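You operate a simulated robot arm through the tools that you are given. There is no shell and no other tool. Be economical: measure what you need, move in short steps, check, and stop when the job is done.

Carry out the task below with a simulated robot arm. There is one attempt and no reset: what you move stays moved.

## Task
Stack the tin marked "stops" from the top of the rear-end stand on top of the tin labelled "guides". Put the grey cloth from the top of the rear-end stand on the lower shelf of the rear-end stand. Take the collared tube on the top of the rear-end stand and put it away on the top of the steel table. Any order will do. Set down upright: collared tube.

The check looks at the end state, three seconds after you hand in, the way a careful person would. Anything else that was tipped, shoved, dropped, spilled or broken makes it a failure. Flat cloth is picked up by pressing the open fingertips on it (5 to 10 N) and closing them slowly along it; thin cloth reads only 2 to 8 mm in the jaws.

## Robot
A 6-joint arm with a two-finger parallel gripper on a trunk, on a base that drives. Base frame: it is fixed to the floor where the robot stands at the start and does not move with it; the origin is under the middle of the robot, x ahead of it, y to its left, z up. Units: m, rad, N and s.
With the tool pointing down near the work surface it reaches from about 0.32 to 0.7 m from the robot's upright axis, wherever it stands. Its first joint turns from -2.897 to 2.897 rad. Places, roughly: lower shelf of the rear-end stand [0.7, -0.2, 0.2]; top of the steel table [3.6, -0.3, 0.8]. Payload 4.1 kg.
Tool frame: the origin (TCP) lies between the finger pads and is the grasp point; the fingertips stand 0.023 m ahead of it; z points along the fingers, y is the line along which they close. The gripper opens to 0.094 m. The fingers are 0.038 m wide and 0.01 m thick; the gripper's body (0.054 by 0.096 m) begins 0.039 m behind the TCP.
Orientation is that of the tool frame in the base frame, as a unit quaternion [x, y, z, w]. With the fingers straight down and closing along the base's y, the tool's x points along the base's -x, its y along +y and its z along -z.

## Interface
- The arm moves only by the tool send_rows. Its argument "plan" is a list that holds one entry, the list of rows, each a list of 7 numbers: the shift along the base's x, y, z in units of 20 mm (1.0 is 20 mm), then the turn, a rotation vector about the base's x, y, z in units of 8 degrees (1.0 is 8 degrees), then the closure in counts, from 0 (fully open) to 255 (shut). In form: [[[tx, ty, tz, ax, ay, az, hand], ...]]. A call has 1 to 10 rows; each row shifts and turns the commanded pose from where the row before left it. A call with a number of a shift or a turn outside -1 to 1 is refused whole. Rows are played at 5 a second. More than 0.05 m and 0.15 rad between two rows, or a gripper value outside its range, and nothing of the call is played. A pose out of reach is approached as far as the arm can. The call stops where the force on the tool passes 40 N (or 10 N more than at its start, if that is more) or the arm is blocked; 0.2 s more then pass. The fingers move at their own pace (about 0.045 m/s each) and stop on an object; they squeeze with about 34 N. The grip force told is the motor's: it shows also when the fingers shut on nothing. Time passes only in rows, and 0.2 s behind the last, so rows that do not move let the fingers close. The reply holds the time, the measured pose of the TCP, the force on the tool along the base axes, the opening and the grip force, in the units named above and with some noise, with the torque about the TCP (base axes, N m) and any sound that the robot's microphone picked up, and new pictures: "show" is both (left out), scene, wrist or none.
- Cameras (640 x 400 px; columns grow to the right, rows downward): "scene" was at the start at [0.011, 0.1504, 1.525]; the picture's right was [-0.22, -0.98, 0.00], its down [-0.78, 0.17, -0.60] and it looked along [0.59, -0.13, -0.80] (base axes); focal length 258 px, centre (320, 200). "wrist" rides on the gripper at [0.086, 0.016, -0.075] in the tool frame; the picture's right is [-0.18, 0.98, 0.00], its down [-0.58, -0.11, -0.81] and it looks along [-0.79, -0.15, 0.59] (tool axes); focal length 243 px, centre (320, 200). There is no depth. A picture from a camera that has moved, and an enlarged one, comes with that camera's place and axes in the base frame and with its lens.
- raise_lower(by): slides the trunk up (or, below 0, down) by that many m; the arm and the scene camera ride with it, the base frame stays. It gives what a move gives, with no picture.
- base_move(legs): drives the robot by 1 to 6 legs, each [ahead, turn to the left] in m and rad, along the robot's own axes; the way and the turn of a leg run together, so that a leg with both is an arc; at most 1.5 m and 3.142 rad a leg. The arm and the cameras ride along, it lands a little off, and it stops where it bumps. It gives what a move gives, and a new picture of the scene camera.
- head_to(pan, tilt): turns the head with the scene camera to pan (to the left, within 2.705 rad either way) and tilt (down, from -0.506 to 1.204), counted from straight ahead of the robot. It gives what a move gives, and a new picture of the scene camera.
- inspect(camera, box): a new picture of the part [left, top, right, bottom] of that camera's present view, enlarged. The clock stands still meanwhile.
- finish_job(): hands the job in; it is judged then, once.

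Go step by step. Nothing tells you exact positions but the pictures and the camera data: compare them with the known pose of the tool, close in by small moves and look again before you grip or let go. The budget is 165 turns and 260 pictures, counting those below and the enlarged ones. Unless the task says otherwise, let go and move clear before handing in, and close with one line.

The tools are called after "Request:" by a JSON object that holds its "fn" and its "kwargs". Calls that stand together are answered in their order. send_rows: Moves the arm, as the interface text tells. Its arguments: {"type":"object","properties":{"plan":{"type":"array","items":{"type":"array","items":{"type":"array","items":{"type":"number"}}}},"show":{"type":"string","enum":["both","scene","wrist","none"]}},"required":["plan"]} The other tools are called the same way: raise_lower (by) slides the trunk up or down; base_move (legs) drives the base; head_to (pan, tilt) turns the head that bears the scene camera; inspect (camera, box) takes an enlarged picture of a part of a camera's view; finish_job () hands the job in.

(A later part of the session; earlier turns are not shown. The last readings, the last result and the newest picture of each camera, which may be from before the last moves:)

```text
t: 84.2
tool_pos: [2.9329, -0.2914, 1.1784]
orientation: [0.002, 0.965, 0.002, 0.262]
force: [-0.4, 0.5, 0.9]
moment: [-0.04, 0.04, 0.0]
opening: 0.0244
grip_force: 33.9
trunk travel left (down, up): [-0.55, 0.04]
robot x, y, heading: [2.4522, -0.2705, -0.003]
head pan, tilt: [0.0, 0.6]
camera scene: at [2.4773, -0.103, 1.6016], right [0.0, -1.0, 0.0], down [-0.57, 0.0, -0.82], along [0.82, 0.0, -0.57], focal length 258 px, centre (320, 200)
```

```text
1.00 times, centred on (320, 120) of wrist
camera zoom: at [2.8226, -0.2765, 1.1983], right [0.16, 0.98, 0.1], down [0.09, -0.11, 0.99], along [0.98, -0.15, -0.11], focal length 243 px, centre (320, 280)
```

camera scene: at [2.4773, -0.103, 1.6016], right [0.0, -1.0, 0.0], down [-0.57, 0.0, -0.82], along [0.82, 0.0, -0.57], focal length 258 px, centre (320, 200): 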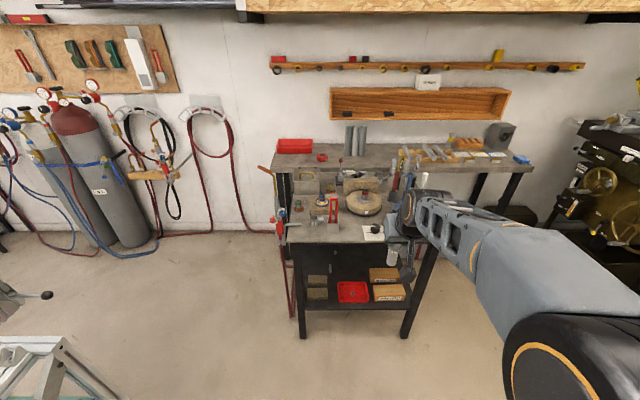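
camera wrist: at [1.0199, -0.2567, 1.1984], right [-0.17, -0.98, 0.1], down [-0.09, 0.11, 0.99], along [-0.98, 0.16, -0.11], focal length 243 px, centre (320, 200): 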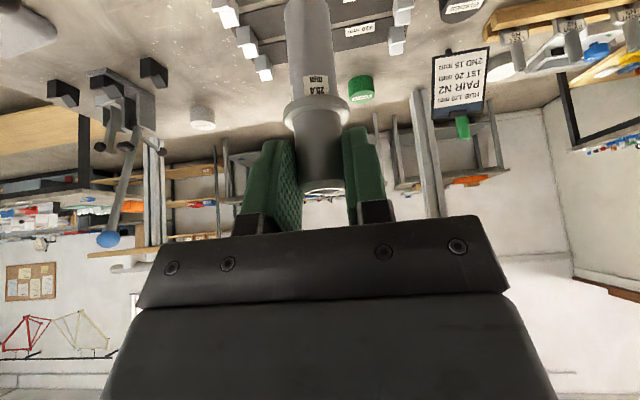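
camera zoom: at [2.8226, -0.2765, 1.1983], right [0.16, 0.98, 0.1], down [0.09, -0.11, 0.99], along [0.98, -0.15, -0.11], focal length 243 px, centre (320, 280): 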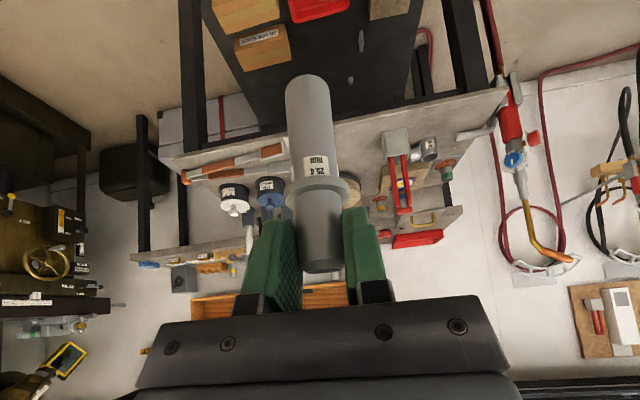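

The near table (z≈0.8, front edge x≈3.31) has a free patch near (3.40, -0.26), between the red tongs holder and the paper. Driving closer.

Request:
{"fn": "base_move", "kwargs": {"legs": [[0.38, 0]]}}

Request:
{"fn": "head_to", "kwargs": {"pan": 0.0, "tilt": 0.9}}

Request:
{"fn": "inspect", "kwargs": {"camera": "scene", "box": [220, 60, 460, 210]}}

```text
t: 86.6
tool_pos: [3.3175, -0.2905, 1.1792]
orientation: [0.001, 0.965, 0.002, 0.262]
force: [-0.5, -0.7, -1.7]
moment: [-0.04, 0.01, -0.04]
opening: 0.0245
grip_force: 34.0
trunk travel left (down, up): [-0.55, 0.04]
robot x, y, heading: [2.832, -0.2711, -0.004]
head pan, tilt: [0.0, 0.6]
camera scene: at [2.8594, -0.1033, 1.6016], right [0.0, -1.0, 0.0], down [-0.57, 0.0, -0.82], along [0.82, 0.0, -0.57], focal length 258 px, centre (320, 200)
```

scene: 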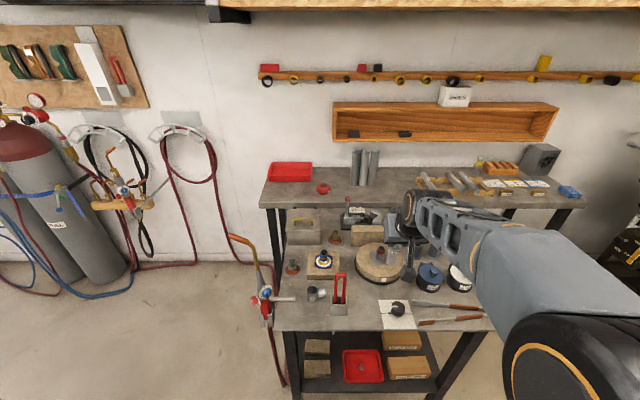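

```text
t: 87.4
tool_pos: [3.3165, -0.2913, 1.1784]
orientation: [-0.001, 0.965, 0.002, 0.262]
force: [0.9, 0.2, -1.8]
moment: [-0.01, 0.03, -0.01]
opening: 0.0244
grip_force: 33.7
trunk travel left (down, up): [-0.55, 0.04]
robot x, y, heading: [2.8298, -0.2666, -0.003]
head pan, tilt: [0.0, 0.901]
camera scene: at [2.846, -0.1033, 1.5769], right [0.0, -1.0, 0.0], down [-0.78, 0.0, -0.62], along [0.62, 0.0, -0.78], focal length 258 px, centre (320, 200)
```

scene: 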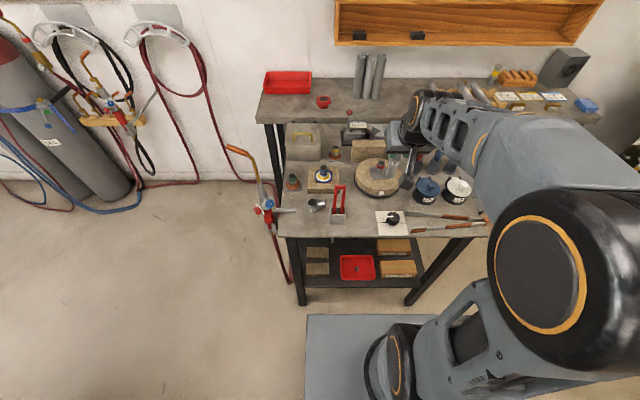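

```text
2.67 times, centred on (340, 135) of scene
camera zoom: at [2.846, -0.1033, 1.5769], right [0.0, -1.0, 0.0], down [-0.78, 0.0, -0.62], along [0.62, 0.0, -0.78], focal length 687 px, centre (267, 373)
```

zoom: 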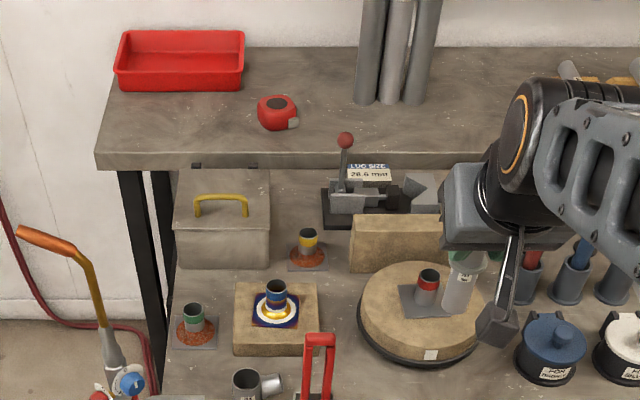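

Request:
{"fn": "inspect", "kwargs": {"camera": "scene", "box": [270, 150, 500, 260]}}

Request:
{"fn": "send_rows", "kwargs": {"plan": [[[0.85, 0.42, -0.5, 0, 0, 0, 255], [0.85, 0.42, -0.5, 0, 0, 0, 255], [0.85, 0.42, -0.5, 0, 0, 0, 255], [0.85, 0.42, -1, 0, 0, 0, 255], [0, 0, -1, 0, 0, 0, 255], [0, 0, -1, 0, 0, 0, 255], [0, 0, -1, 0, 0, 0, 255], [0, 0, -1, 0, 0, 0, 255], [0, 0, -1, 0, 0, 0, 255], [0, 0, -1, 0, 0, 0, 255]]]}}

Request:
{"fn": "inspect", "kwargs": {"camera": "scene", "box": [270, 150, 500, 260]}}

```text
2.78 times, centred on (385, 205) of scene
camera zoom: at [2.846, -0.1033, 1.5769], right [0.0, -1.0, 0.0], down [-0.78, 0.0, -0.62], along [0.62, 0.0, -0.78], focal length 717 px, centre (139, 186)
```

zoom: 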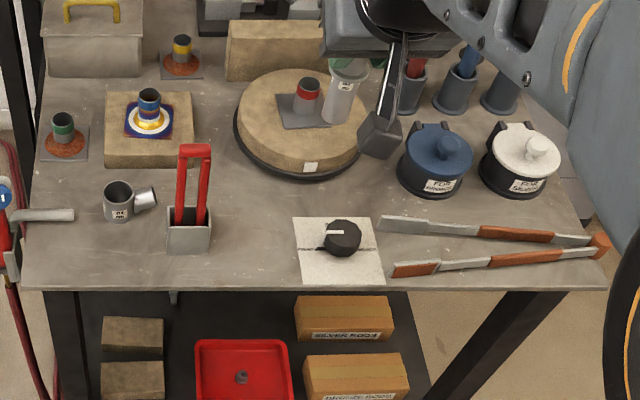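

```text
t: 89.6
tool_pos: [3.3834, -0.2572, 1.008]
orientation: [-0.001, 0.965, 0.002, 0.263]
force: [-0.2, 0.1, -0.9]
moment: [0.01, 0.03, -0.01]
opening: 0.0246
grip_force: 34.3
trunk travel left (down, up): [-0.55, 0.04]
robot x, y, heading: [2.8343, -0.2744, -0.001]
head pan, tilt: [0.0, 0.901]
camera scene: at [2.8462, -0.1033, 1.5768], right [0.0, -1.0, 0.0], down [-0.78, 0.0, -0.62], along [0.62, 0.0, -0.78], focal length 258 px, centre (320, 200)
camera wrist: at [3.273, -0.2421, 1.0272], right [0.16, 0.98, 0.1], down [0.09, -0.11, 0.99], along [0.98, -0.15, -0.11], focal length 243 px, centre (320, 200)
```

scene: 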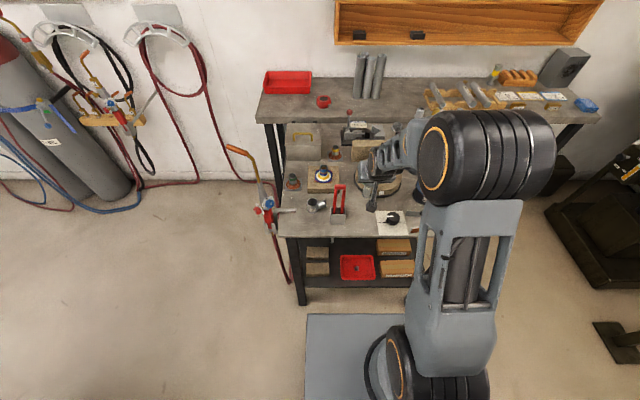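
wrist: 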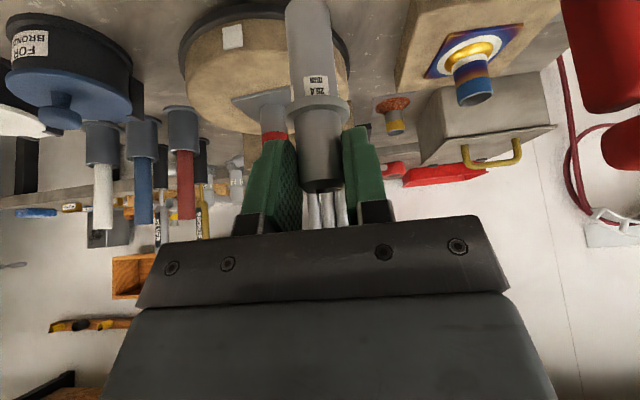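

```text
2.78 times, centred on (385, 205) of scene
camera zoom: at [2.8462, -0.1033, 1.5768], right [0.0, -1.0, 0.0], down [-0.78, 0.0, -0.62], along [0.62, 0.0, -0.78], focal length 717 px, centre (139, 186)
```

zoom: 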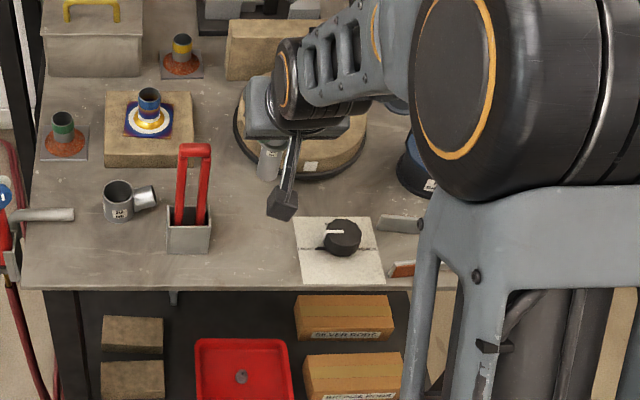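

Request:
{"fn": "send_rows", "kwargs": {"plan": [[[0.2, 0.1, -1, 0, 0, 0, 255], [0, 0, -1, 0, 0, 0, 255], [0, 0, -1, 0, 0, 0, 255], [0, 0, -1, 0, 0, 0, 255], [0, 0, -0.7, 0, 0, 0, 255]]], "show": "wrist"}}

Request:
{"fn": "inspect", "kwargs": {"camera": "scene", "box": [270, 150, 500, 260]}}

```text
t: 90.8
tool_pos: [3.3891, -0.2564, 0.9374]
orientation: [-0.001, 0.964, 0.001, 0.265]
force: [0.4, 2.4, 32.3]
moment: [0.2, -0.41, 0.05]
opening: 0.0248
grip_force: 34.1
out of reach, approached as far as the arm can: row 4, 5
trunk travel left (down, up): [-0.55, 0.04]
robot x, y, heading: [2.8303, -0.2695, 0.003]
head pan, tilt: [0.0, 0.901]
camera wrist: at [3.2777, -0.2397, 0.9562], right [0.16, 0.98, 0.1], down [0.09, -0.11, 0.99], along [0.98, -0.15, -0.1], focal length 243 px, centre (320, 200)
```

wrist: 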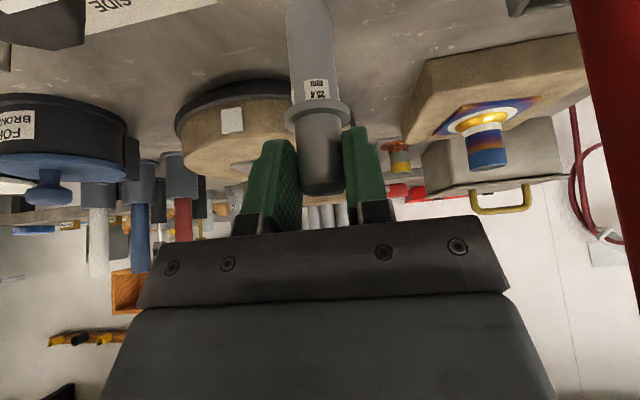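

```text
2.78 times, centred on (385, 205) of scene
camera zoom: at [2.843, -0.103, 1.5774], right [0.0, -1.0, 0.0], down [-0.78, 0.0, -0.62], along [0.62, 0.0, -0.78], focal length 717 px, centre (139, 186)
```

zoom: 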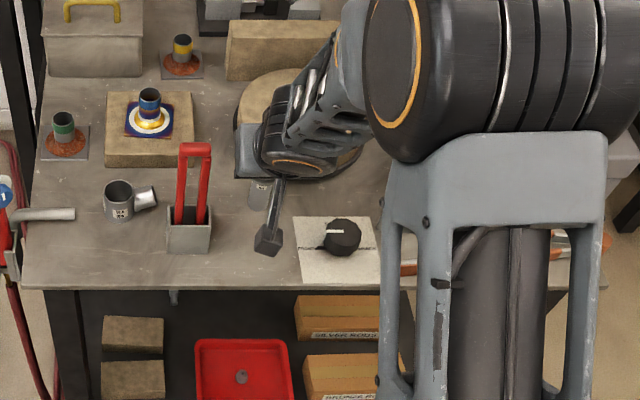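

The tool met 32 N upward at TCP 0.937, which suggests the table top is about 0.85. I'll back off slightly to confirm.

Request:
{"fn": "send_rows", "kwargs": {"plan": [[[0, 0, 0.5, 0, 0, 0, 255], [0, 0, 0.5, 0, 0, 0, 255], [0, 0, 0, 0, 0, 0, 255]]], "show": "wrist"}}

Request:
{"fn": "inspect", "kwargs": {"camera": "scene", "box": [330, 175, 410, 225]}}

```text
t: 91.6
tool_pos: [3.3884, -0.2572, 0.9384]
orientation: [0.001, 0.965, -0.001, 0.261]
force: [-0.1, 0.3, -0.6]
moment: [-0.03, -0.01, -0.04]
opening: 0.0247
grip_force: 34.3
out of reach, approached as far as the arm can: row 1, 2
trunk travel left (down, up): [-0.55, 0.04]
robot x, y, heading: [2.8276, -0.2713, 0.001]
head pan, tilt: [0.0, 0.901]
camera wrist: at [3.2768, -0.2417, 0.9582], right [0.16, 0.98, 0.09], down [0.1, -0.11, 0.99], along [0.98, -0.15, -0.11], focal length 243 px, centre (320, 200)
```

wrist: 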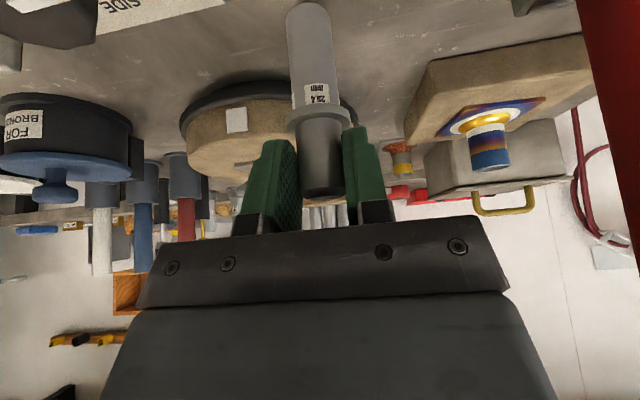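

```text
8.00 times, centred on (370, 200) of scene
camera zoom: at [2.8461, -0.1034, 1.5767], right [0.0, -1.0, 0.0], down [-0.78, 0.0, -0.62], along [0.62, 0.0, -0.78], focal length 2061 px, centre (-80, 200)
```

zoom: 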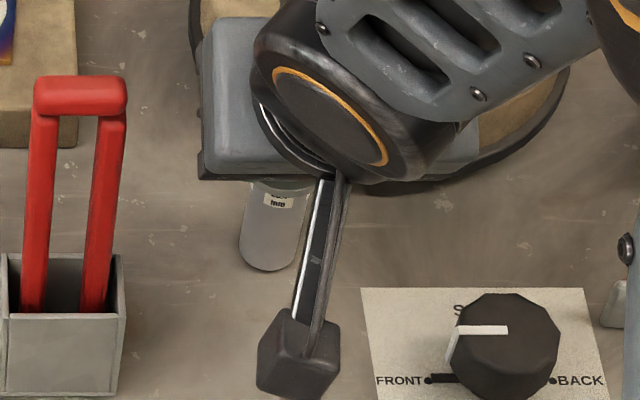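

Unclear whether that was the table or a limit of the arm's fold (trunk is high). I'll raise the arm, lower the trunk, and come down again.

Request:
{"fn": "send_rows", "kwargs": {"plan": [[[0, 0, 1, 0, 0, 0, 255], [0, 0, 1, 0, 0, 0, 255], [0, 0, 1, 0, 0, 0, 255], [0, 0, 1, 0, 0, 0, 255], [0, 0, 1, 0, 0, 0, 255], [0, 0, 1, 0, 0, 0, 255], [0, 0, 1, 0, 0, 0, 255], [0, 0, 1, 0, 0, 0, 255], [0, 0, 1, 0, 0, 0, 255], [0, 0, 1, 0, 0, 0, 255]]], "show": "none"}}

Request:
{"fn": "raise_lower", "kwargs": {"by": -0.15}}

Request:
{"fn": "send_rows", "kwargs": {"plan": [[[0, 0, -0.5, 0, 0, 0, 255], [0, 0, -0.5, 0, 0, 0, 255]]], "show": "wrist"}}

Request:
{"fn": "inspect", "kwargs": {"camera": "scene", "box": [270, 130, 500, 260]}}

```text
t: 93.8
tool_pos: [3.3882, -0.2584, 1.1332]
orientation: [0.0, 0.965, 0.002, 0.262]
force: [0.4, -0.5, 0.2]
moment: [-0.01, 0.04, 0.02]
opening: 0.0248
grip_force: 34.6
out of reach, approached as far as the arm can: row 1
trunk travel left (down, up): [-0.55, 0.04]
robot x, y, heading: [2.8332, -0.27, -0.008]
head pan, tilt: [0.0, 0.901]
```

```text
t: 95.6
tool_pos: [3.3882, -0.2586, 0.9825]
orientation: [-0.001, 0.965, 0.003, 0.263]
force: [0.3, -0.4, -0.9]
moment: [0.0, 0.02, 0.02]
opening: 0.0247
grip_force: 34.4
trunk travel left (down, up): [-0.4, 0.19]
robot x, y, heading: [2.8327, -0.2676, -0.003]
head pan, tilt: [0.0, 0.901]
```

```text
t: 96.2
tool_pos: [3.3874, -0.2588, 0.9624]
orientation: [0.0, 0.965, 0.002, 0.262]
force: [-0.4, 0.4, -0.1]
moment: [0.01, -0.01, -0.04]
opening: 0.0247
grip_force: 34.2
trunk travel left (down, up): [-0.4, 0.19]
robot x, y, heading: [2.8304, -0.2678, -0.001]
head pan, tilt: [0.0, 0.901]
camera wrist: at [3.277, -0.2432, 0.9824], right [0.16, 0.98, 0.1], down [0.09, -0.11, 0.99], along [0.98, -0.15, -0.11], focal length 243 px, centre (320, 200)
```

wrist: 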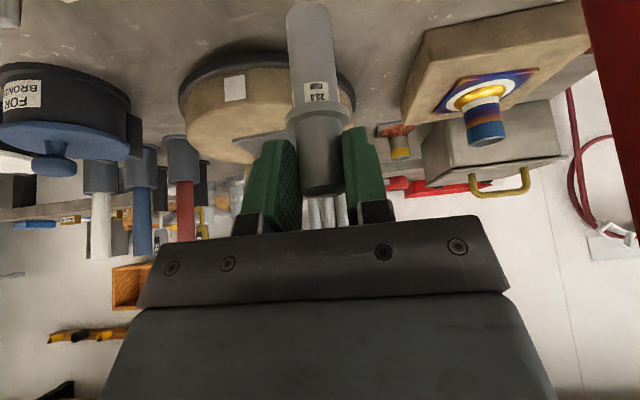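

```text
2.78 times, centred on (385, 195) of scene
camera zoom: at [2.846, -0.1033, 1.4268], right [0.0, -1.0, 0.0], down [-0.78, 0.0, -0.62], along [0.62, 0.0, -0.78], focal length 717 px, centre (139, 214)
```

zoom: 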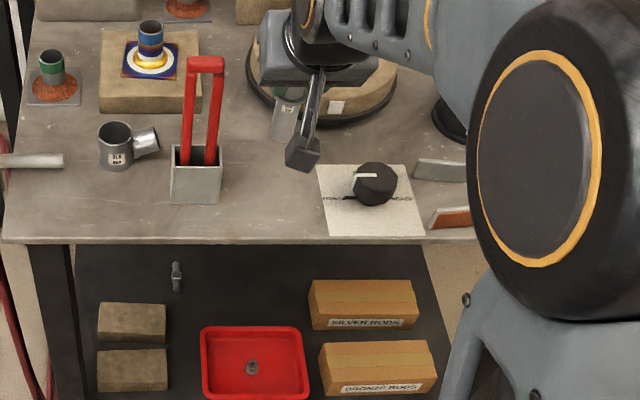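

Table top triangulates to 0.85; the tube slid up ~5 mm in the grip at contact. Spot (3.387, -0.258) is clear. Lowering gently.

Request:
{"fn": "send_rows", "kwargs": {"plan": [[[0, 0, -0.5, 0, 0, 0, 255], [0, 0, -0.4, 0, 0, 0, 255], [0, 0, -0.15, 0, 0, 0, 255], [0, 0, -0.15, 0, 0, 0, 255], [0, 0, -0.1, 0, 0, 0, 255]]], "show": "wrist"}}

```text
t: 97.4
tool_pos: [3.3882, -0.258, 0.937]
orientation: [0.0, 0.965, 0.003, 0.262]
force: [-0.4, -0.2, 0.3]
moment: [0.03, 0.01, 0.02]
opening: 0.0246
grip_force: 33.8
trunk travel left (down, up): [-0.4, 0.19]
robot x, y, heading: [2.8323, -0.2701, 0.0]
head pan, tilt: [0.0, 0.901]
camera wrist: at [3.2771, -0.2429, 0.9565], right [0.16, 0.98, 0.1], down [0.09, -0.11, 0.99], along [0.98, -0.15, -0.11], focal length 243 px, centre (320, 200)
```

wrist: 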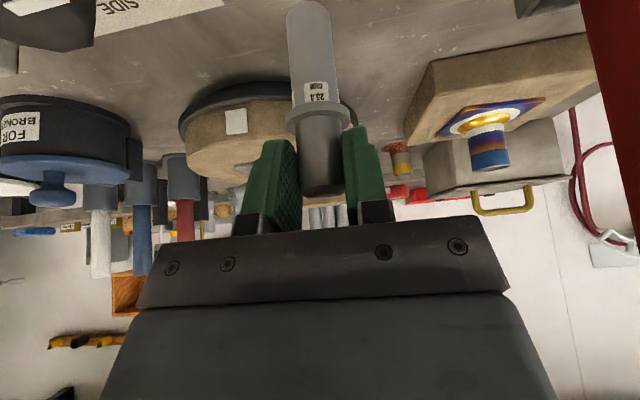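

Request:
{"fn": "send_rows", "kwargs": {"plan": [[[0, 0, -0.1, 0, 0, 0, 255], [0, 0, -0.1, 0, 0, 0, 255], [0, 0, -0.1, 0, 0, 0, 255]]], "show": "none"}}

Request:
{"fn": "send_rows", "kwargs": {"plan": [[[0, 0, -0.1, 0, 0, 0, 255], [0, 0, -0.05, 0, 0, 0, 255]]], "show": "wrist"}}

```text
t: 98.2
tool_pos: [3.3887, -0.2582, 0.9331]
orientation: [-0.001, 0.964, 0.002, 0.266]
force: [3.5, -2.2, 20.7]
moment: [-0.28, -0.51, -0.09]
opening: 0.0248
grip_force: 34.2
trunk travel left (down, up): [-0.4, 0.19]
robot x, y, heading: [2.8315, -0.2695, 0.005]
head pan, tilt: [0.0, 0.901]
```

```text
t: 98.8
tool_pos: [3.3885, -0.2575, 0.9288]
orientation: [-0.001, 0.965, 0.002, 0.263]
force: [1.8, 0.4, 21.6]
moment: [-0.08, -0.36, -0.03]
opening: 0.0247
grip_force: 33.7
trunk travel left (down, up): [-0.4, 0.19]
robot x, y, heading: [2.8313, -0.2689, -0.001]
head pan, tilt: [0.0, 0.901]
camera wrist: at [3.2763, -0.2428, 0.9482], right [0.16, 0.98, 0.1], down [0.09, -0.11, 0.99], along [0.98, -0.15, -0.11], focal length 243 px, centre (320, 200)
```

wrist: 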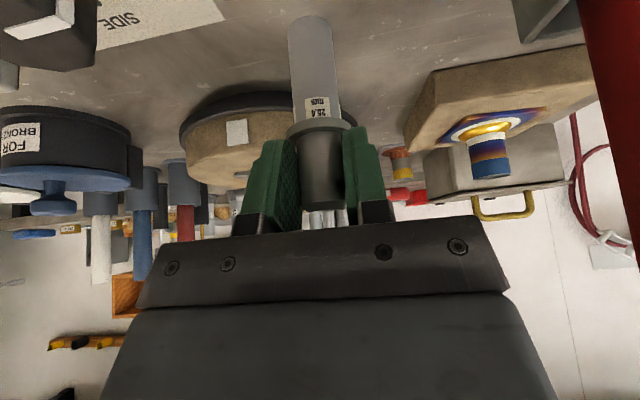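

Resting on the table. Opening gradually.

Request:
{"fn": "send_rows", "kwargs": {"plan": [[[0, 0, 0, 0, 0, 0, 185], [0, 0, 0, 0, 0, 0, 170], [0, 0, 0, 0, 0, 0, 140], [0, 0, 0, 0, 0, 0, 120], [0, 0, 0, 0, 0, 0, 120]]], "show": "wrist"}}

```text
t: 100.0
tool_pos: [3.3896, -0.2598, 0.9272]
orientation: [-0.001, 0.965, 0.002, 0.262]
force: [0.2, -0.5, -0.1]
moment: [0.01, 0.01, -0.02]
opening: 0.0496
grip_force: 0.1
trunk travel left (down, up): [-0.4, 0.19]
robot x, y, heading: [2.8322, -0.2687, 0.001]
head pan, tilt: [0.0, 0.901]
camera wrist: at [3.277, -0.2431, 0.9473], right [0.16, 0.98, 0.1], down [0.09, -0.11, 0.99], along [0.98, -0.15, -0.11], focal length 243 px, centre (320, 200)
```

wrist: 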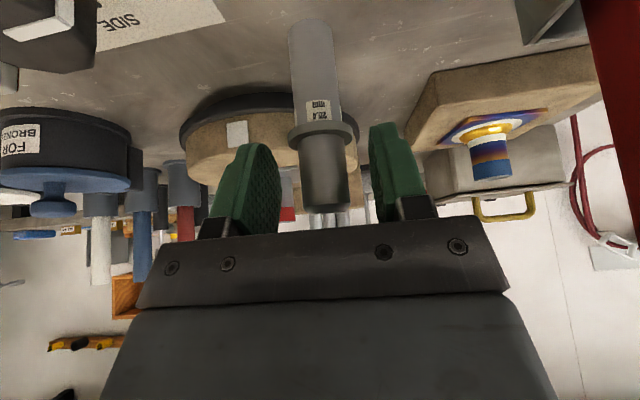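

Request:
{"fn": "send_rows", "kwargs": {"plan": [[[-0.25, 0, 0.45, 0, 0, 0, 120], [-0.5, 0, 0.87, 0, 0, 0, 120], [-0.5, 0, 0.87, 0, 0, 0, 120], [-0.5, 0, 0.87, 0, 0, 0, 120], [-0.5, 0, 0.87, 0, 0, 0, 60], [-0.5, 0, 1, 0, 0, 0, 0], [-1, 0, 1, 0, 0, 0, 0], [-1, 0, 1, 0, 0, 0, 0]]], "show": "wrist"}}

Request:
{"fn": "inspect", "kwargs": {"camera": "scene", "box": [270, 130, 500, 260]}}

```text
t: 101.8
tool_pos: [3.2925, -0.2583, 1.0678]
orientation: [0.0, 0.965, 0.003, 0.262]
force: [0.4, 0.2, 0.4]
moment: [0.0, 0.0, 0.01]
opening: 0.0938
grip_force: 0.1
trunk travel left (down, up): [-0.4, 0.19]
robot x, y, heading: [2.8318, -0.2688, 0.001]
head pan, tilt: [0.0, 0.901]
camera wrist: at [3.1814, -0.2425, 1.0872], right [0.16, 0.98, 0.1], down [0.09, -0.11, 0.99], along [0.98, -0.15, -0.11], focal length 243 px, centre (320, 200)
```

wrist: 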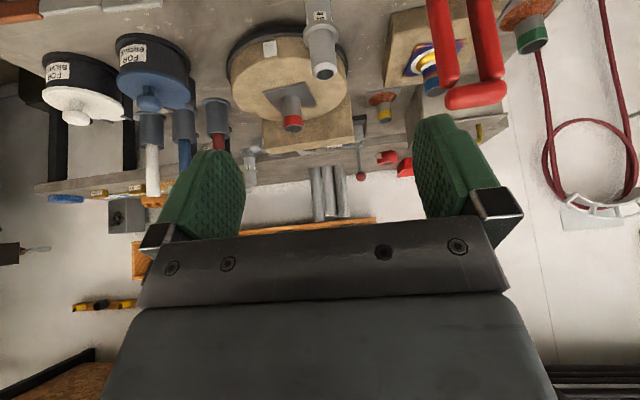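

```text
2.78 times, centred on (385, 195) of scene
camera zoom: at [2.8458, -0.1033, 1.4268], right [0.0, -1.0, 0.0], down [-0.78, 0.0, -0.62], along [0.62, 0.0, -0.78], focal length 717 px, centre (139, 214)
```

zoom: 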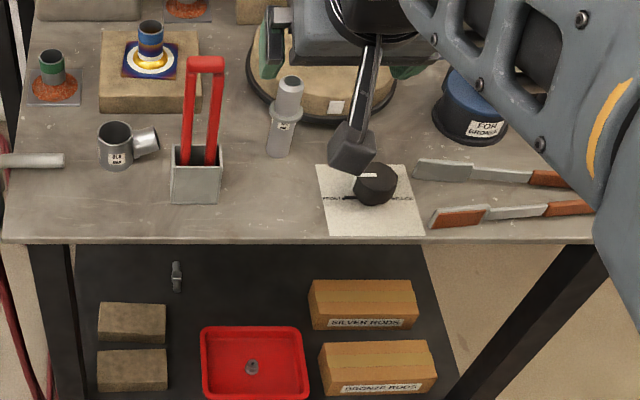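

Tube stands upright and clear. Next the cloth: back to the rear of the stand, aligned with y≈0.19.

Request:
{"fn": "raise_lower", "kwargs": {"by": 0.14}}

Request:
{"fn": "base_move", "kwargs": {"legs": [[-1.3, 0], [0, 1.57], [0.45, 0], [0, 1.57], [0.12, 0]]}}

Request:
{"fn": "head_to", "kwargs": {"pan": 0.0, "tilt": 1.0}}

```text
t: 103.4
tool_pos: [3.2928, -0.2581, 1.2073]
orientation: [-0.001, 0.965, 0.003, 0.263]
force: [-0.7, -0.4, 0.4]
moment: [-0.01, 0.01, -0.03]
opening: 0.0941
grip_force: 0.0
trunk travel left (down, up): [-0.54, 0.05]
robot x, y, heading: [2.8292, -0.2712, 0.002]
head pan, tilt: [0.0, 0.901]
```

```text
t: 120.8
tool_pos: [0.9422, 0.1726, 1.2064]
orientation: [0.965, -0.001, -0.261, 0.003]
force: [-0.9, 0.8, -0.3]
moment: [-0.01, -0.01, 0.01]
opening: 0.0938
grip_force: 0.1
trunk travel left (down, up): [-0.54, 0.05]
robot x, y, heading: [1.4046, 0.1853, 3.14]
head pan, tilt: [0.0, 0.901]
camera scene: at [1.3863, 0.0155, 1.5668], right [0.0, 1.0, 0.0], down [0.78, 0.0, -0.62], along [-0.62, 0.0, -0.78], focal length 258 px, centre (320, 200)
```

scene: 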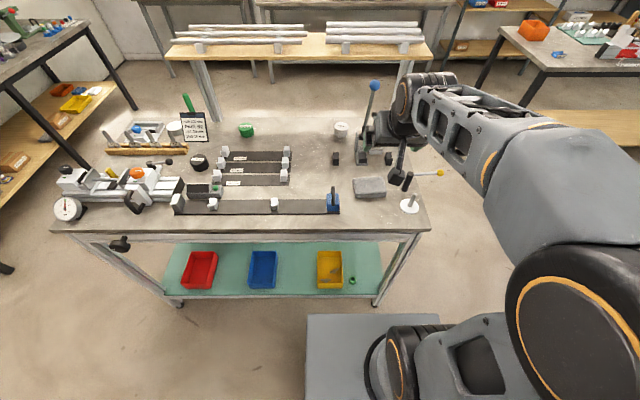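

```text
t: 121.5
tool_pos: [0.9432, 0.1724, 1.2063]
orientation: [0.965, -0.002, -0.262, 0.002]
force: [0.4, -0.3, 0.0]
moment: [0.01, -0.01, 0.0]
opening: 0.0939
grip_force: 0.0
trunk travel left (down, up): [-0.54, 0.05]
robot x, y, heading: [1.404, 0.1829, 3.136]
head pan, tilt: [0.0, 1.0]
camera scene: at [1.3929, 0.0155, 1.5596], right [0.0, 1.0, 0.0], down [0.84, 0.0, -0.54], along [-0.54, 0.0, -0.84], focal length 258 px, centre (320, 200)
```

scene: 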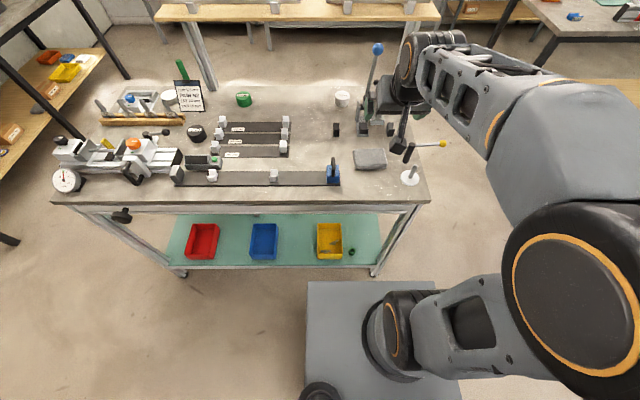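

Request:
{"fn": "inspect", "kwargs": {"camera": "scene", "box": [310, 120, 450, 220]}}

```text
4.00 times, centred on (380, 170) of scene
camera zoom: at [1.3929, 0.0155, 1.5596], right [0.0, 1.0, 0.0], down [0.84, 0.0, -0.54], along [-0.54, 0.0, -0.84], focal length 1030 px, centre (80, 320)
```

zoom: 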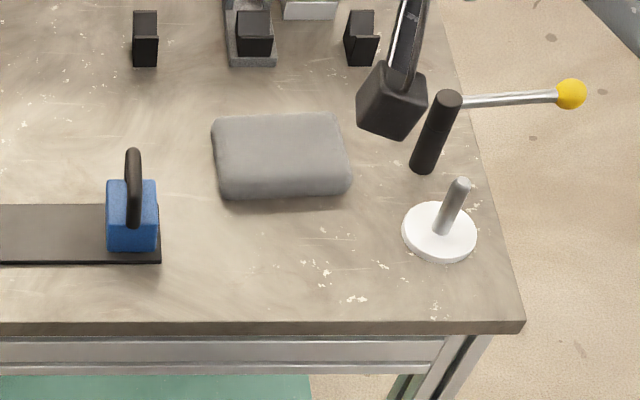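

Cloth is a folded pad centred at about (0.797, 0.189), ~12×8.5 cm. I'll straighten the tool to vertical and hover above it.

Request:
{"fn": "send_rows", "kwargs": {"plan": [[[-0.71, 0.085, -1, 0, -0.4, 0, 0], [-0.71, 0.085, -1, 0, -0.4, 0, 0], [-0.71, 0.085, -1, 0, -0.4, 0, 0], [-0.71, 0.085, -1, 0, -0.4, 0, 0], [-0.71, 0.085, -1, 0, -0.4, 0, 0], [-0.71, 0.085, -1, 0, -0.4, 0, 0], [-0.71, 0.085, -1, 0, -0.4, 0, 0], [-0.71, 0.085, -1, 0, -0.4, 0, 0], [-0.71, 0.085, -1, 0, -0.4, 0, 0], [-0.71, 0.085, -1, 0, -0.2, 0, 0]]]}}

Request:
{"fn": "inspect", "kwargs": {"camera": "scene", "box": [310, 120, 450, 220]}}

```text
t: 123.7
tool_pos: [0.8012, 0.1894, 1.0063]
orientation: [1.0, -0.001, 0.0, 0.002]
force: [-0.6, 0.4, -0.7]
moment: [0.0, 0.01, 0.01]
opening: 0.0941
grip_force: 0.0
trunk travel left (down, up): [-0.54, 0.05]
robot x, y, heading: [1.405, 0.185, 3.139]
head pan, tilt: [0.0, 1.0]
camera scene: at [1.3926, 0.0155, 1.5596], right [0.0, 1.0, 0.0], down [0.84, 0.0, -0.54], along [-0.54, 0.0, -0.84], focal length 258 px, centre (320, 200)
camera wrist: at [0.8872, 0.1724, 1.0799], right [-0.19, -0.98, 0.0], down [-0.58, 0.11, 0.81], along [-0.79, 0.15, -0.59], focal length 243 px, centre (320, 200)
```

scene: 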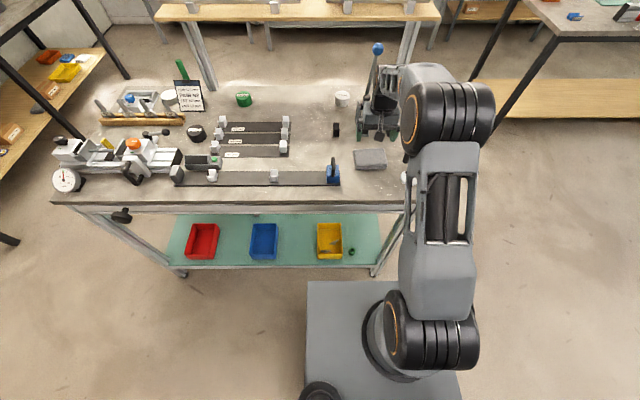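
wrist: 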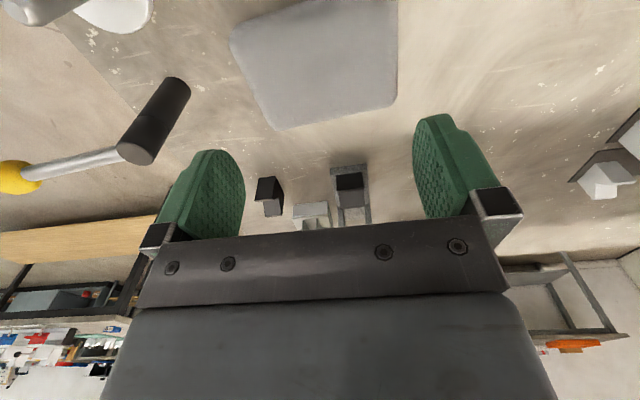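

```text
4.00 times, centred on (380, 170) of scene
camera zoom: at [1.3926, 0.0155, 1.5596], right [0.0, 1.0, 0.0], down [0.84, 0.0, -0.54], along [-0.54, 0.0, -0.84], focal length 1030 px, centre (80, 320)
```

zoom: 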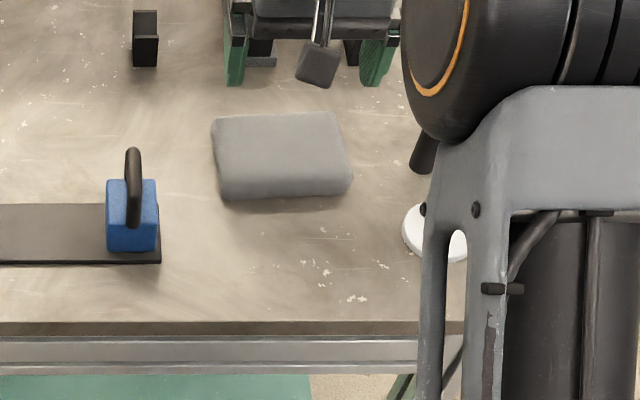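

Request:
{"fn": "send_rows", "kwargs": {"plan": [[[0, 0, -1, 0, 0, 0, 40], [0, 0, -1, 0, 0, 0, 40], [0, 0, -1, 0, 0, 0, 40], [0, 0, -0.3, 0, 0, 0, 40], [0, 0, -0.2, 0, 0, 0, 40]]], "show": "wrist"}}

Request:
{"fn": "inspect", "kwargs": {"camera": "scene", "box": [330, 130, 410, 180]}}

```text
t: 124.9
tool_pos: [0.8014, 0.19, 0.9372]
orientation: [1.0, -0.003, 0.0, 0.001]
force: [0.0, -0.5, 0.0]
moment: [0.0, -0.01, -0.01]
opening: 0.0791
grip_force: 0.0
trunk travel left (down, up): [-0.54, 0.05]
robot x, y, heading: [1.4029, 0.1822, 3.145]
head pan, tilt: [0.0, 1.0]
camera wrist: at [0.888, 0.1724, 1.0107], right [-0.19, -0.98, 0.0], down [-0.58, 0.11, 0.81], along [-0.79, 0.15, -0.59], focal length 243 px, centre (320, 200)
```

wrist: 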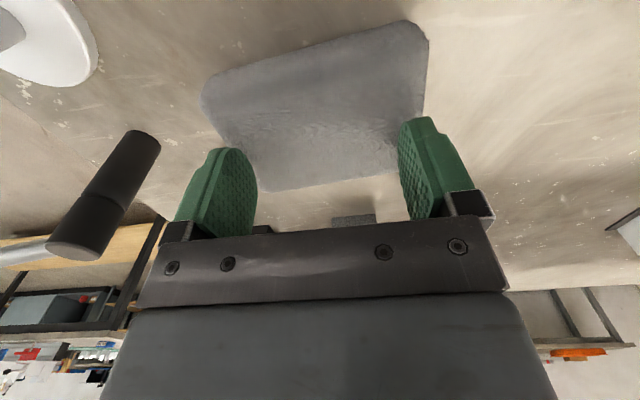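

```text
8.00 times, centred on (370, 155) of scene
camera zoom: at [1.393, 0.0155, 1.5596], right [0.0, 1.0, 0.0], down [0.84, 0.0, -0.54], along [-0.54, 0.0, -0.84], focal length 2061 px, centre (-80, 560)
```

zoom: 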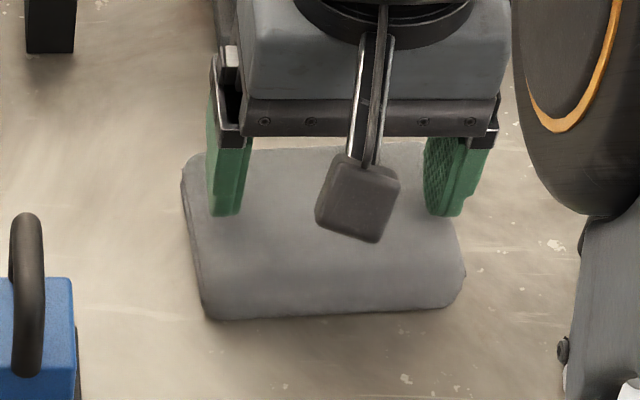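

Request:
{"fn": "send_rows", "kwargs": {"plan": [[[0.1, 0, -0.2, 0, 0, 0, 40], [0, 0, -0.15, 0, 0, 0, 40], [0, 0, -0.1, 0, 0, 0, 40], [0, 0, -0.1, 0, 0, 0, 40]]], "show": "none"}}

Request:
{"fn": "send_rows", "kwargs": {"plan": [[[0, 0, -0.15, 0, 0, 0, 40], [0, 0, -0.1, 0, 0, 0, 40]]], "show": "wrist"}}

```text
t: 125.9
tool_pos: [0.8027, 0.1889, 0.9294]
orientation: [1.0, -0.002, -0.003, 0.001]
force: [1.5, -0.4, 32.0]
moment: [0.27, -0.32, -0.01]
opening: 0.0791
grip_force: 0.1
trunk travel left (down, up): [-0.54, 0.05]
robot x, y, heading: [1.4052, 0.1798, 3.14]
head pan, tilt: [0.0, 1.0]
```

```text
t: 126.2
tool_pos: [0.8013, 0.1891, 0.9305]
orientation: [1.0, -0.002, -0.006, 0.001]
force: [4.6, 0.0, 18.3]
moment: [0.12, -0.39, -0.04]
opening: 0.0791
grip_force: 0.2
trunk travel left (down, up): [-0.54, 0.05]
robot x, y, heading: [1.4039, 0.1836, 3.142]
head pan, tilt: [0.0, 1.0]
stopped in row 1: the force on the tool passed its limit (the readings are from after the stop); the commanded pose is now the measured one
camera wrist: at [0.8895, 0.1726, 1.0033], right [-0.19, -0.98, 0.0], down [-0.57, 0.11, 0.81], along [-0.8, 0.15, -0.58], focal length 243 px, centre (320, 200)
```

wrist: 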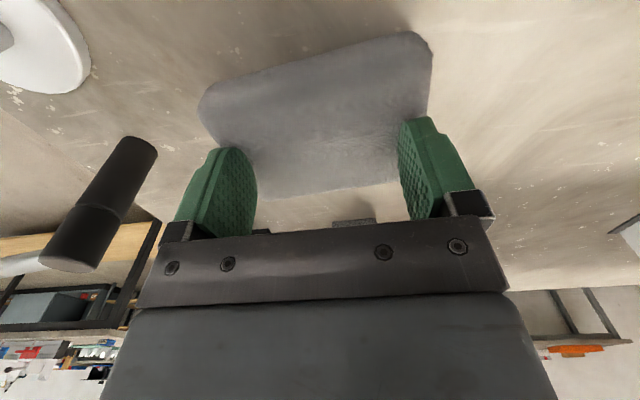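

Request:
{"fn": "send_rows", "kwargs": {"plan": [[[0, 0, 0.05, 0, 0, 0, 40], [0, 0, 0, 0, 0, 0, 40]]], "show": "none"}}

```text
t: 126.8
tool_pos: [0.7999, 0.1899, 0.9305]
orientation: [1.0, -0.001, -0.006, 0.001]
force: [1.7, 0.7, 20.2]
moment: [0.22, -0.4, 0.08]
opening: 0.0792
grip_force: 0.1
trunk travel left (down, up): [-0.54, 0.05]
robot x, y, heading: [1.4052, 0.1843, 3.14]
head pan, tilt: [0.0, 1.0]
```

Request:
{"fn": "send_rows", "kwargs": {"plan": [[[0, 0, 0.07, 0, 0, 0, 40], [0, 0, 0, 0, 0, 0, 40]]], "show": "none"}}

```text
t: 127.5
tool_pos: [0.8012, 0.1893, 0.9305]
orientation: [1.0, -0.003, -0.004, 0.001]
force: [-0.5, 0.2, 13.3]
moment: [0.25, -0.21, 0.03]
opening: 0.0791
grip_force: 0.1
trunk travel left (down, up): [-0.54, 0.05]
robot x, y, heading: [1.4035, 0.1823, 3.137]
head pan, tilt: [0.0, 1.0]
```

Request:
{"fn": "send_rows", "kwargs": {"plan": [[[0, 0, 0.05, 0, 0, 0, 50], [0, 0, 0, 0, 0, 0, 60], [0, 0, 0, 0, 0, 0, 70], [0, 0, 0, 0, 0, 0, 80], [0, 0, 0, 0, 0, 0, 90], [0, 0, 0, 0, 0, 0, 100], [0, 0, 0, 0, 0, 0, 110], [0, 0, 0, 0, 0, 0, 120]]], "show": "wrist"}}

```text
t: 129.2
tool_pos: [0.8005, 0.1896, 0.9304]
orientation: [1.0, -0.001, -0.004, 0.001]
force: [0.0, -0.6, 0.5]
moment: [0.0, 0.03, -0.03]
opening: 0.0496
grip_force: 0.0
trunk travel left (down, up): [-0.54, 0.05]
robot x, y, heading: [1.404, 0.1839, 3.139]
head pan, tilt: [0.0, 1.0]
camera wrist: at [0.8884, 0.1725, 1.0045], right [-0.19, -0.98, 0.0], down [-0.57, 0.11, 0.81], along [-0.8, 0.15, -0.59], focal length 243 px, centre (320, 200)
```

wrist: 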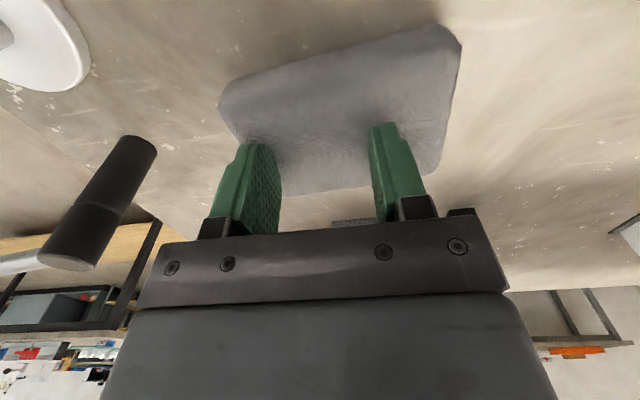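

Request:
{"fn": "send_rows", "kwargs": {"plan": [[[0, 0, -0.1, 0, 0, 0, 120], [0, 0, -0.05, 0, 0, 0, 120]]], "show": "none"}}

Request:
{"fn": "inspect", "kwargs": {"camera": "scene", "box": [330, 130, 410, 180]}}

```text
t: 129.8
tool_pos: [0.801, 0.1898, 0.931]
orientation: [1.0, -0.002, -0.005, 0.0]
force: [2.0, -0.7, 14.9]
moment: [0.05, -0.3, -0.03]
opening: 0.0499
grip_force: 0.1
trunk travel left (down, up): [-0.54, 0.05]
robot x, y, heading: [1.403, 0.1829, 3.139]
head pan, tilt: [0.0, 1.0]
```

```text
8.00 times, centred on (370, 155) of scene
camera zoom: at [1.3947, 0.0154, 1.5599], right [0.0, 1.0, 0.0], down [0.84, 0.0, -0.54], along [-0.54, 0.0, -0.84], focal length 2061 px, centre (-80, 560)
```

zoom: 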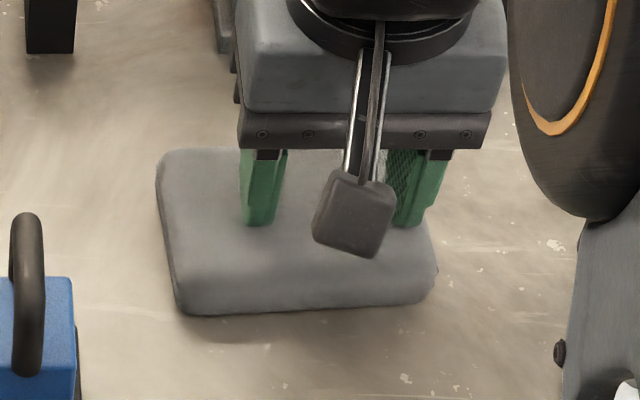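

Request:
{"fn": "send_rows", "kwargs": {"plan": [[[0, 0, 0, 0, 0, 0, 135], [0, 0, 0, 0, 0, 0, 150], [0, 0, -0.03, 0, 0, 0, 165]]], "show": "none"}}

Request:
{"fn": "inspect", "kwargs": {"camera": "scene", "box": [330, 130, 410, 180]}}

```text
t: 130.7
tool_pos: [0.7997, 0.1916, 0.9301]
orientation: [1.0, -0.003, -0.007, 0.001]
force: [-2.1, 2.5, 29.3]
moment: [0.11, -0.38, 0.01]
opening: 0.0392
grip_force: 7.2
trunk travel left (down, up): [-0.54, 0.05]
robot x, y, heading: [1.4058, 0.1859, 3.139]
head pan, tilt: [0.0, 1.0]
```

```text
8.00 times, centred on (370, 155) of scene
camera zoom: at [1.3955, 0.0157, 1.5599], right [0.0, 1.0, 0.0], down [0.84, 0.0, -0.54], along [-0.54, 0.0, -0.84], focal length 2061 px, centre (-80, 560)
```

zoom: 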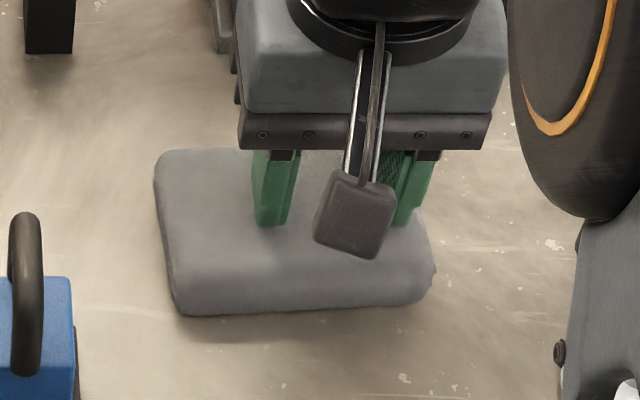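

Request:
{"fn": "send_rows", "kwargs": {"plan": [[[0, 0, 0, 0, 0, 0, 180], [0, 0, 0, 0, 0, 0, 195], [0, 0, 0, 0, 0, 0, 210], [0, 0, 0, 0, 0, 0, 225], [0, 0, 0, 0, 0, 0, 240], [0, 0, 0, 0, 0, 0, 255], [0, 0, 0, 0, 0, 0, 255]]], "show": "wrist"}}

Request:
{"fn": "inspect", "kwargs": {"camera": "scene", "box": [330, 130, 410, 180]}}

```text
t: 132.2
tool_pos: [0.8017, 0.191, 0.9297]
orientation: [1.0, -0.002, -0.006, 0.001]
force: [0.1, 4.2, 34.5]
moment: [0.11, -0.52, 0.01]
opening: 0.0
grip_force: 33.7
trunk travel left (down, up): [-0.54, 0.05]
robot x, y, heading: [1.4068, 0.1832, 3.135]
head pan, tilt: [0.0, 1.0]
camera wrist: at [0.8899, 0.1735, 1.0031], right [-0.19, -0.98, 0.0], down [-0.57, 0.11, 0.81], along [-0.8, 0.15, -0.58], focal length 243 px, centre (320, 200)
```

wrist: 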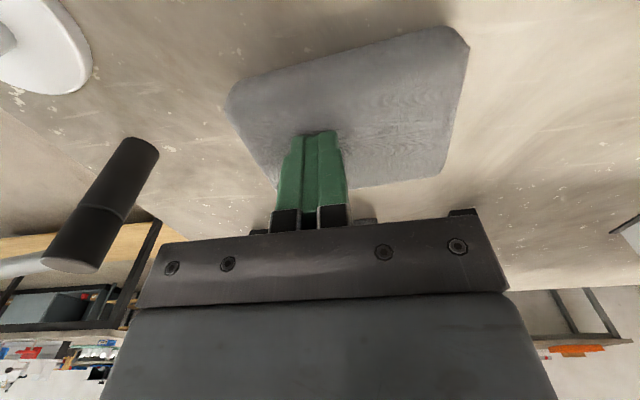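

```text
8.00 times, centred on (370, 155) of scene
camera zoom: at [1.3964, 0.0162, 1.5597], right [0.0, 1.0, 0.0], down [0.84, 0.0, -0.54], along [-0.54, 0.0, -0.84], focal length 2061 px, centre (-80, 560)
```

zoom: 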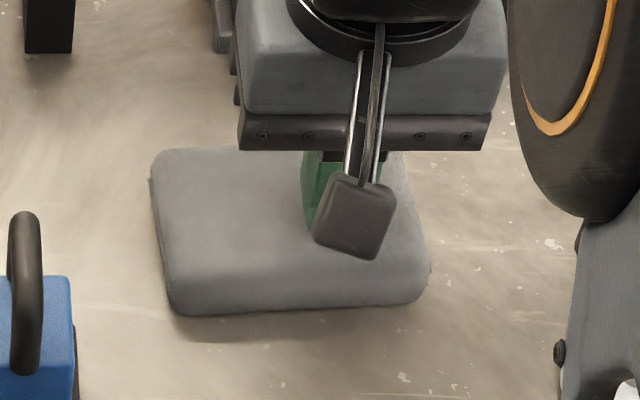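

The pad is stiff and simply slid ~13 mm. I'll instead straddle its short side (~80 mm along x) with the fully open jaws: raise, open, and turn the tool 90°.

Request:
{"fn": "send_rows", "kwargs": {"plan": [[[0, 0, 1, 0, 0, 0, 255], [0, 0, 1, 0, 0, 0, 0], [0, 0, 1, 0, 0, -1, 0], [0, -0.3, 0, 0, 0, -1, 0], [0, -0.3, 0, 0, 0, -1, 0], [0, 0, 0, 0, 0, -1, 0], [0, 0, 0, 0, 0, -1, 0], [0, 0, 0, 0, 0, -1, 0], [0, 0, 0, 0, 0, -1, 0], [0, 0, 0, 0, 0, -1, 0]]], "show": "none"}}

Request:
{"fn": "send_rows", "kwargs": {"plan": [[[0, 0, 0, 0, 0, -1, 0], [0, 0, 0, 0, 0, -1, 0], [0, 0, 0, 0, 0, -1, 0], [0, 0, 0, 0, 0, -0.25, 0]]], "show": "both"}}

Request:
{"fn": "inspect", "kwargs": {"camera": "scene", "box": [320, 110, 420, 185]}}

```text
t: 134.4
tool_pos: [0.8009, 0.1779, 0.9875]
orientation: [0.846, -0.532, -0.004, -0.002]
force: [0.9, 0.6, 0.5]
moment: [0.01, 0.0, 0.02]
opening: 0.0941
grip_force: 0.0
trunk travel left (down, up): [-0.54, 0.05]
robot x, y, heading: [1.4066, 0.1749, 3.136]
head pan, tilt: [0.0, 1.0]
```

```text
t: 135.4
tool_pos: [0.8011, 0.1778, 0.9872]
orientation: [-0.705, 0.709, 0.004, 0.003]
force: [0.4, 0.2, -0.3]
moment: [0.01, 0.01, -0.03]
opening: 0.094
grip_force: 0.1
trunk travel left (down, up): [-0.54, 0.05]
robot x, y, heading: [1.403, 0.1801, 3.135]
head pan, tilt: [0.0, 1.0]
camera scene: at [1.393, 0.0155, 1.5596], right [0.0, 1.0, 0.0], down [0.84, 0.0, -0.54], along [-0.54, 0.0, -0.84], focal length 258 px, centre (320, 200)
camera wrist: at [0.7848, 0.0901, 1.0609], right [-0.98, 0.19, 0.0], down [0.11, 0.57, 0.81], along [0.15, 0.8, -0.59], focal length 243 px, centre (320, 200)
```

scene: 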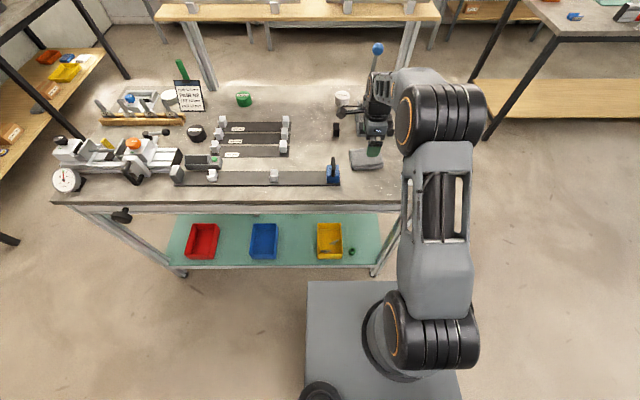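
wrist: 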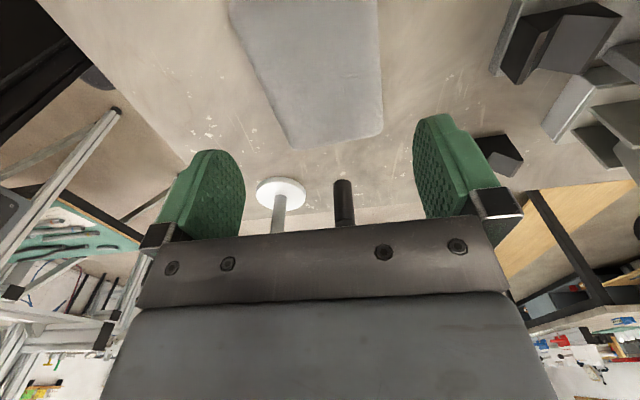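

```text
5.33 times, centred on (370, 148) of scene
camera zoom: at [1.393, 0.0155, 1.5596], right [0.0, 1.0, 0.0], down [0.84, 0.0, -0.54], along [-0.54, 0.0, -0.84], focal length 1374 px, centre (53, 480)
```

zoom: 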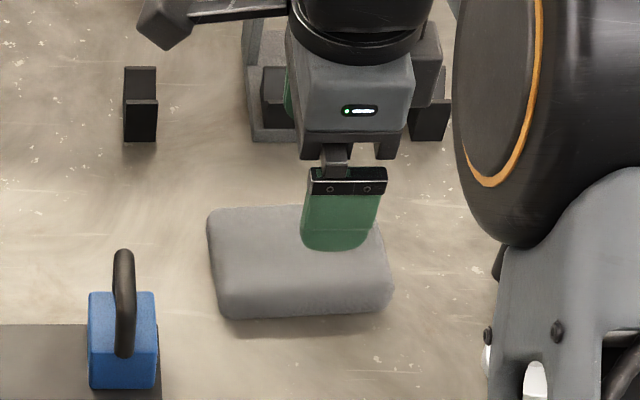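

The pad's short side measures ~76 mm, centred (0.799, 0.175), rotated ~3°. Aligning and lowering around it.

Request:
{"fn": "send_rows", "kwargs": {"plan": [[[-0.1, -0.14, -0.8, 0, 0, 0.4, 0], [0, 0, -1, 0, 0, 0, 0], [0, 0, -0.5, 0, 0, 0, 0], [0, 0, 0, 0, 0, 0, 0]]], "show": "wrist"}}

Request:
{"fn": "inspect", "kwargs": {"camera": "scene", "box": [320, 110, 420, 185]}}

```text
t: 136.4
tool_pos: [0.7982, 0.1739, 0.9421]
orientation: [0.725, -0.689, -0.004, -0.003]
force: [0.4, 0.7, 0.1]
moment: [-0.01, -0.03, 0.03]
opening: 0.0942
grip_force: 0.1
trunk travel left (down, up): [-0.54, 0.05]
robot x, y, heading: [1.4062, 0.1797, 3.137]
head pan, tilt: [0.0, 1.0]
camera wrist: at [0.7872, 0.0866, 1.0148], right [-0.99, 0.13, 0.0], down [0.08, 0.58, 0.81], along [0.11, 0.8, -0.59], focal length 243 px, centre (320, 200)
```

wrist: 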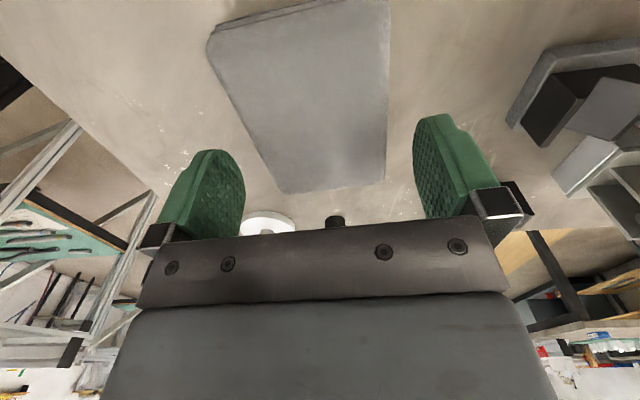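

```text
5.33 times, centred on (370, 148) of scene
camera zoom: at [1.393, 0.0155, 1.5596], right [0.0, 1.0, 0.0], down [0.84, 0.0, -0.54], along [-0.54, 0.0, -0.84], focal length 1374 px, centre (53, 480)
```

zoom: 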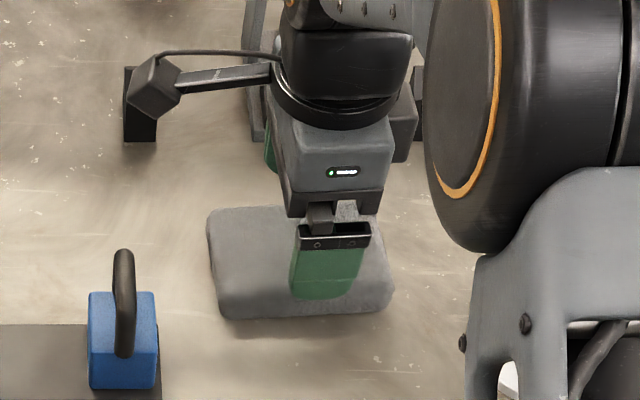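

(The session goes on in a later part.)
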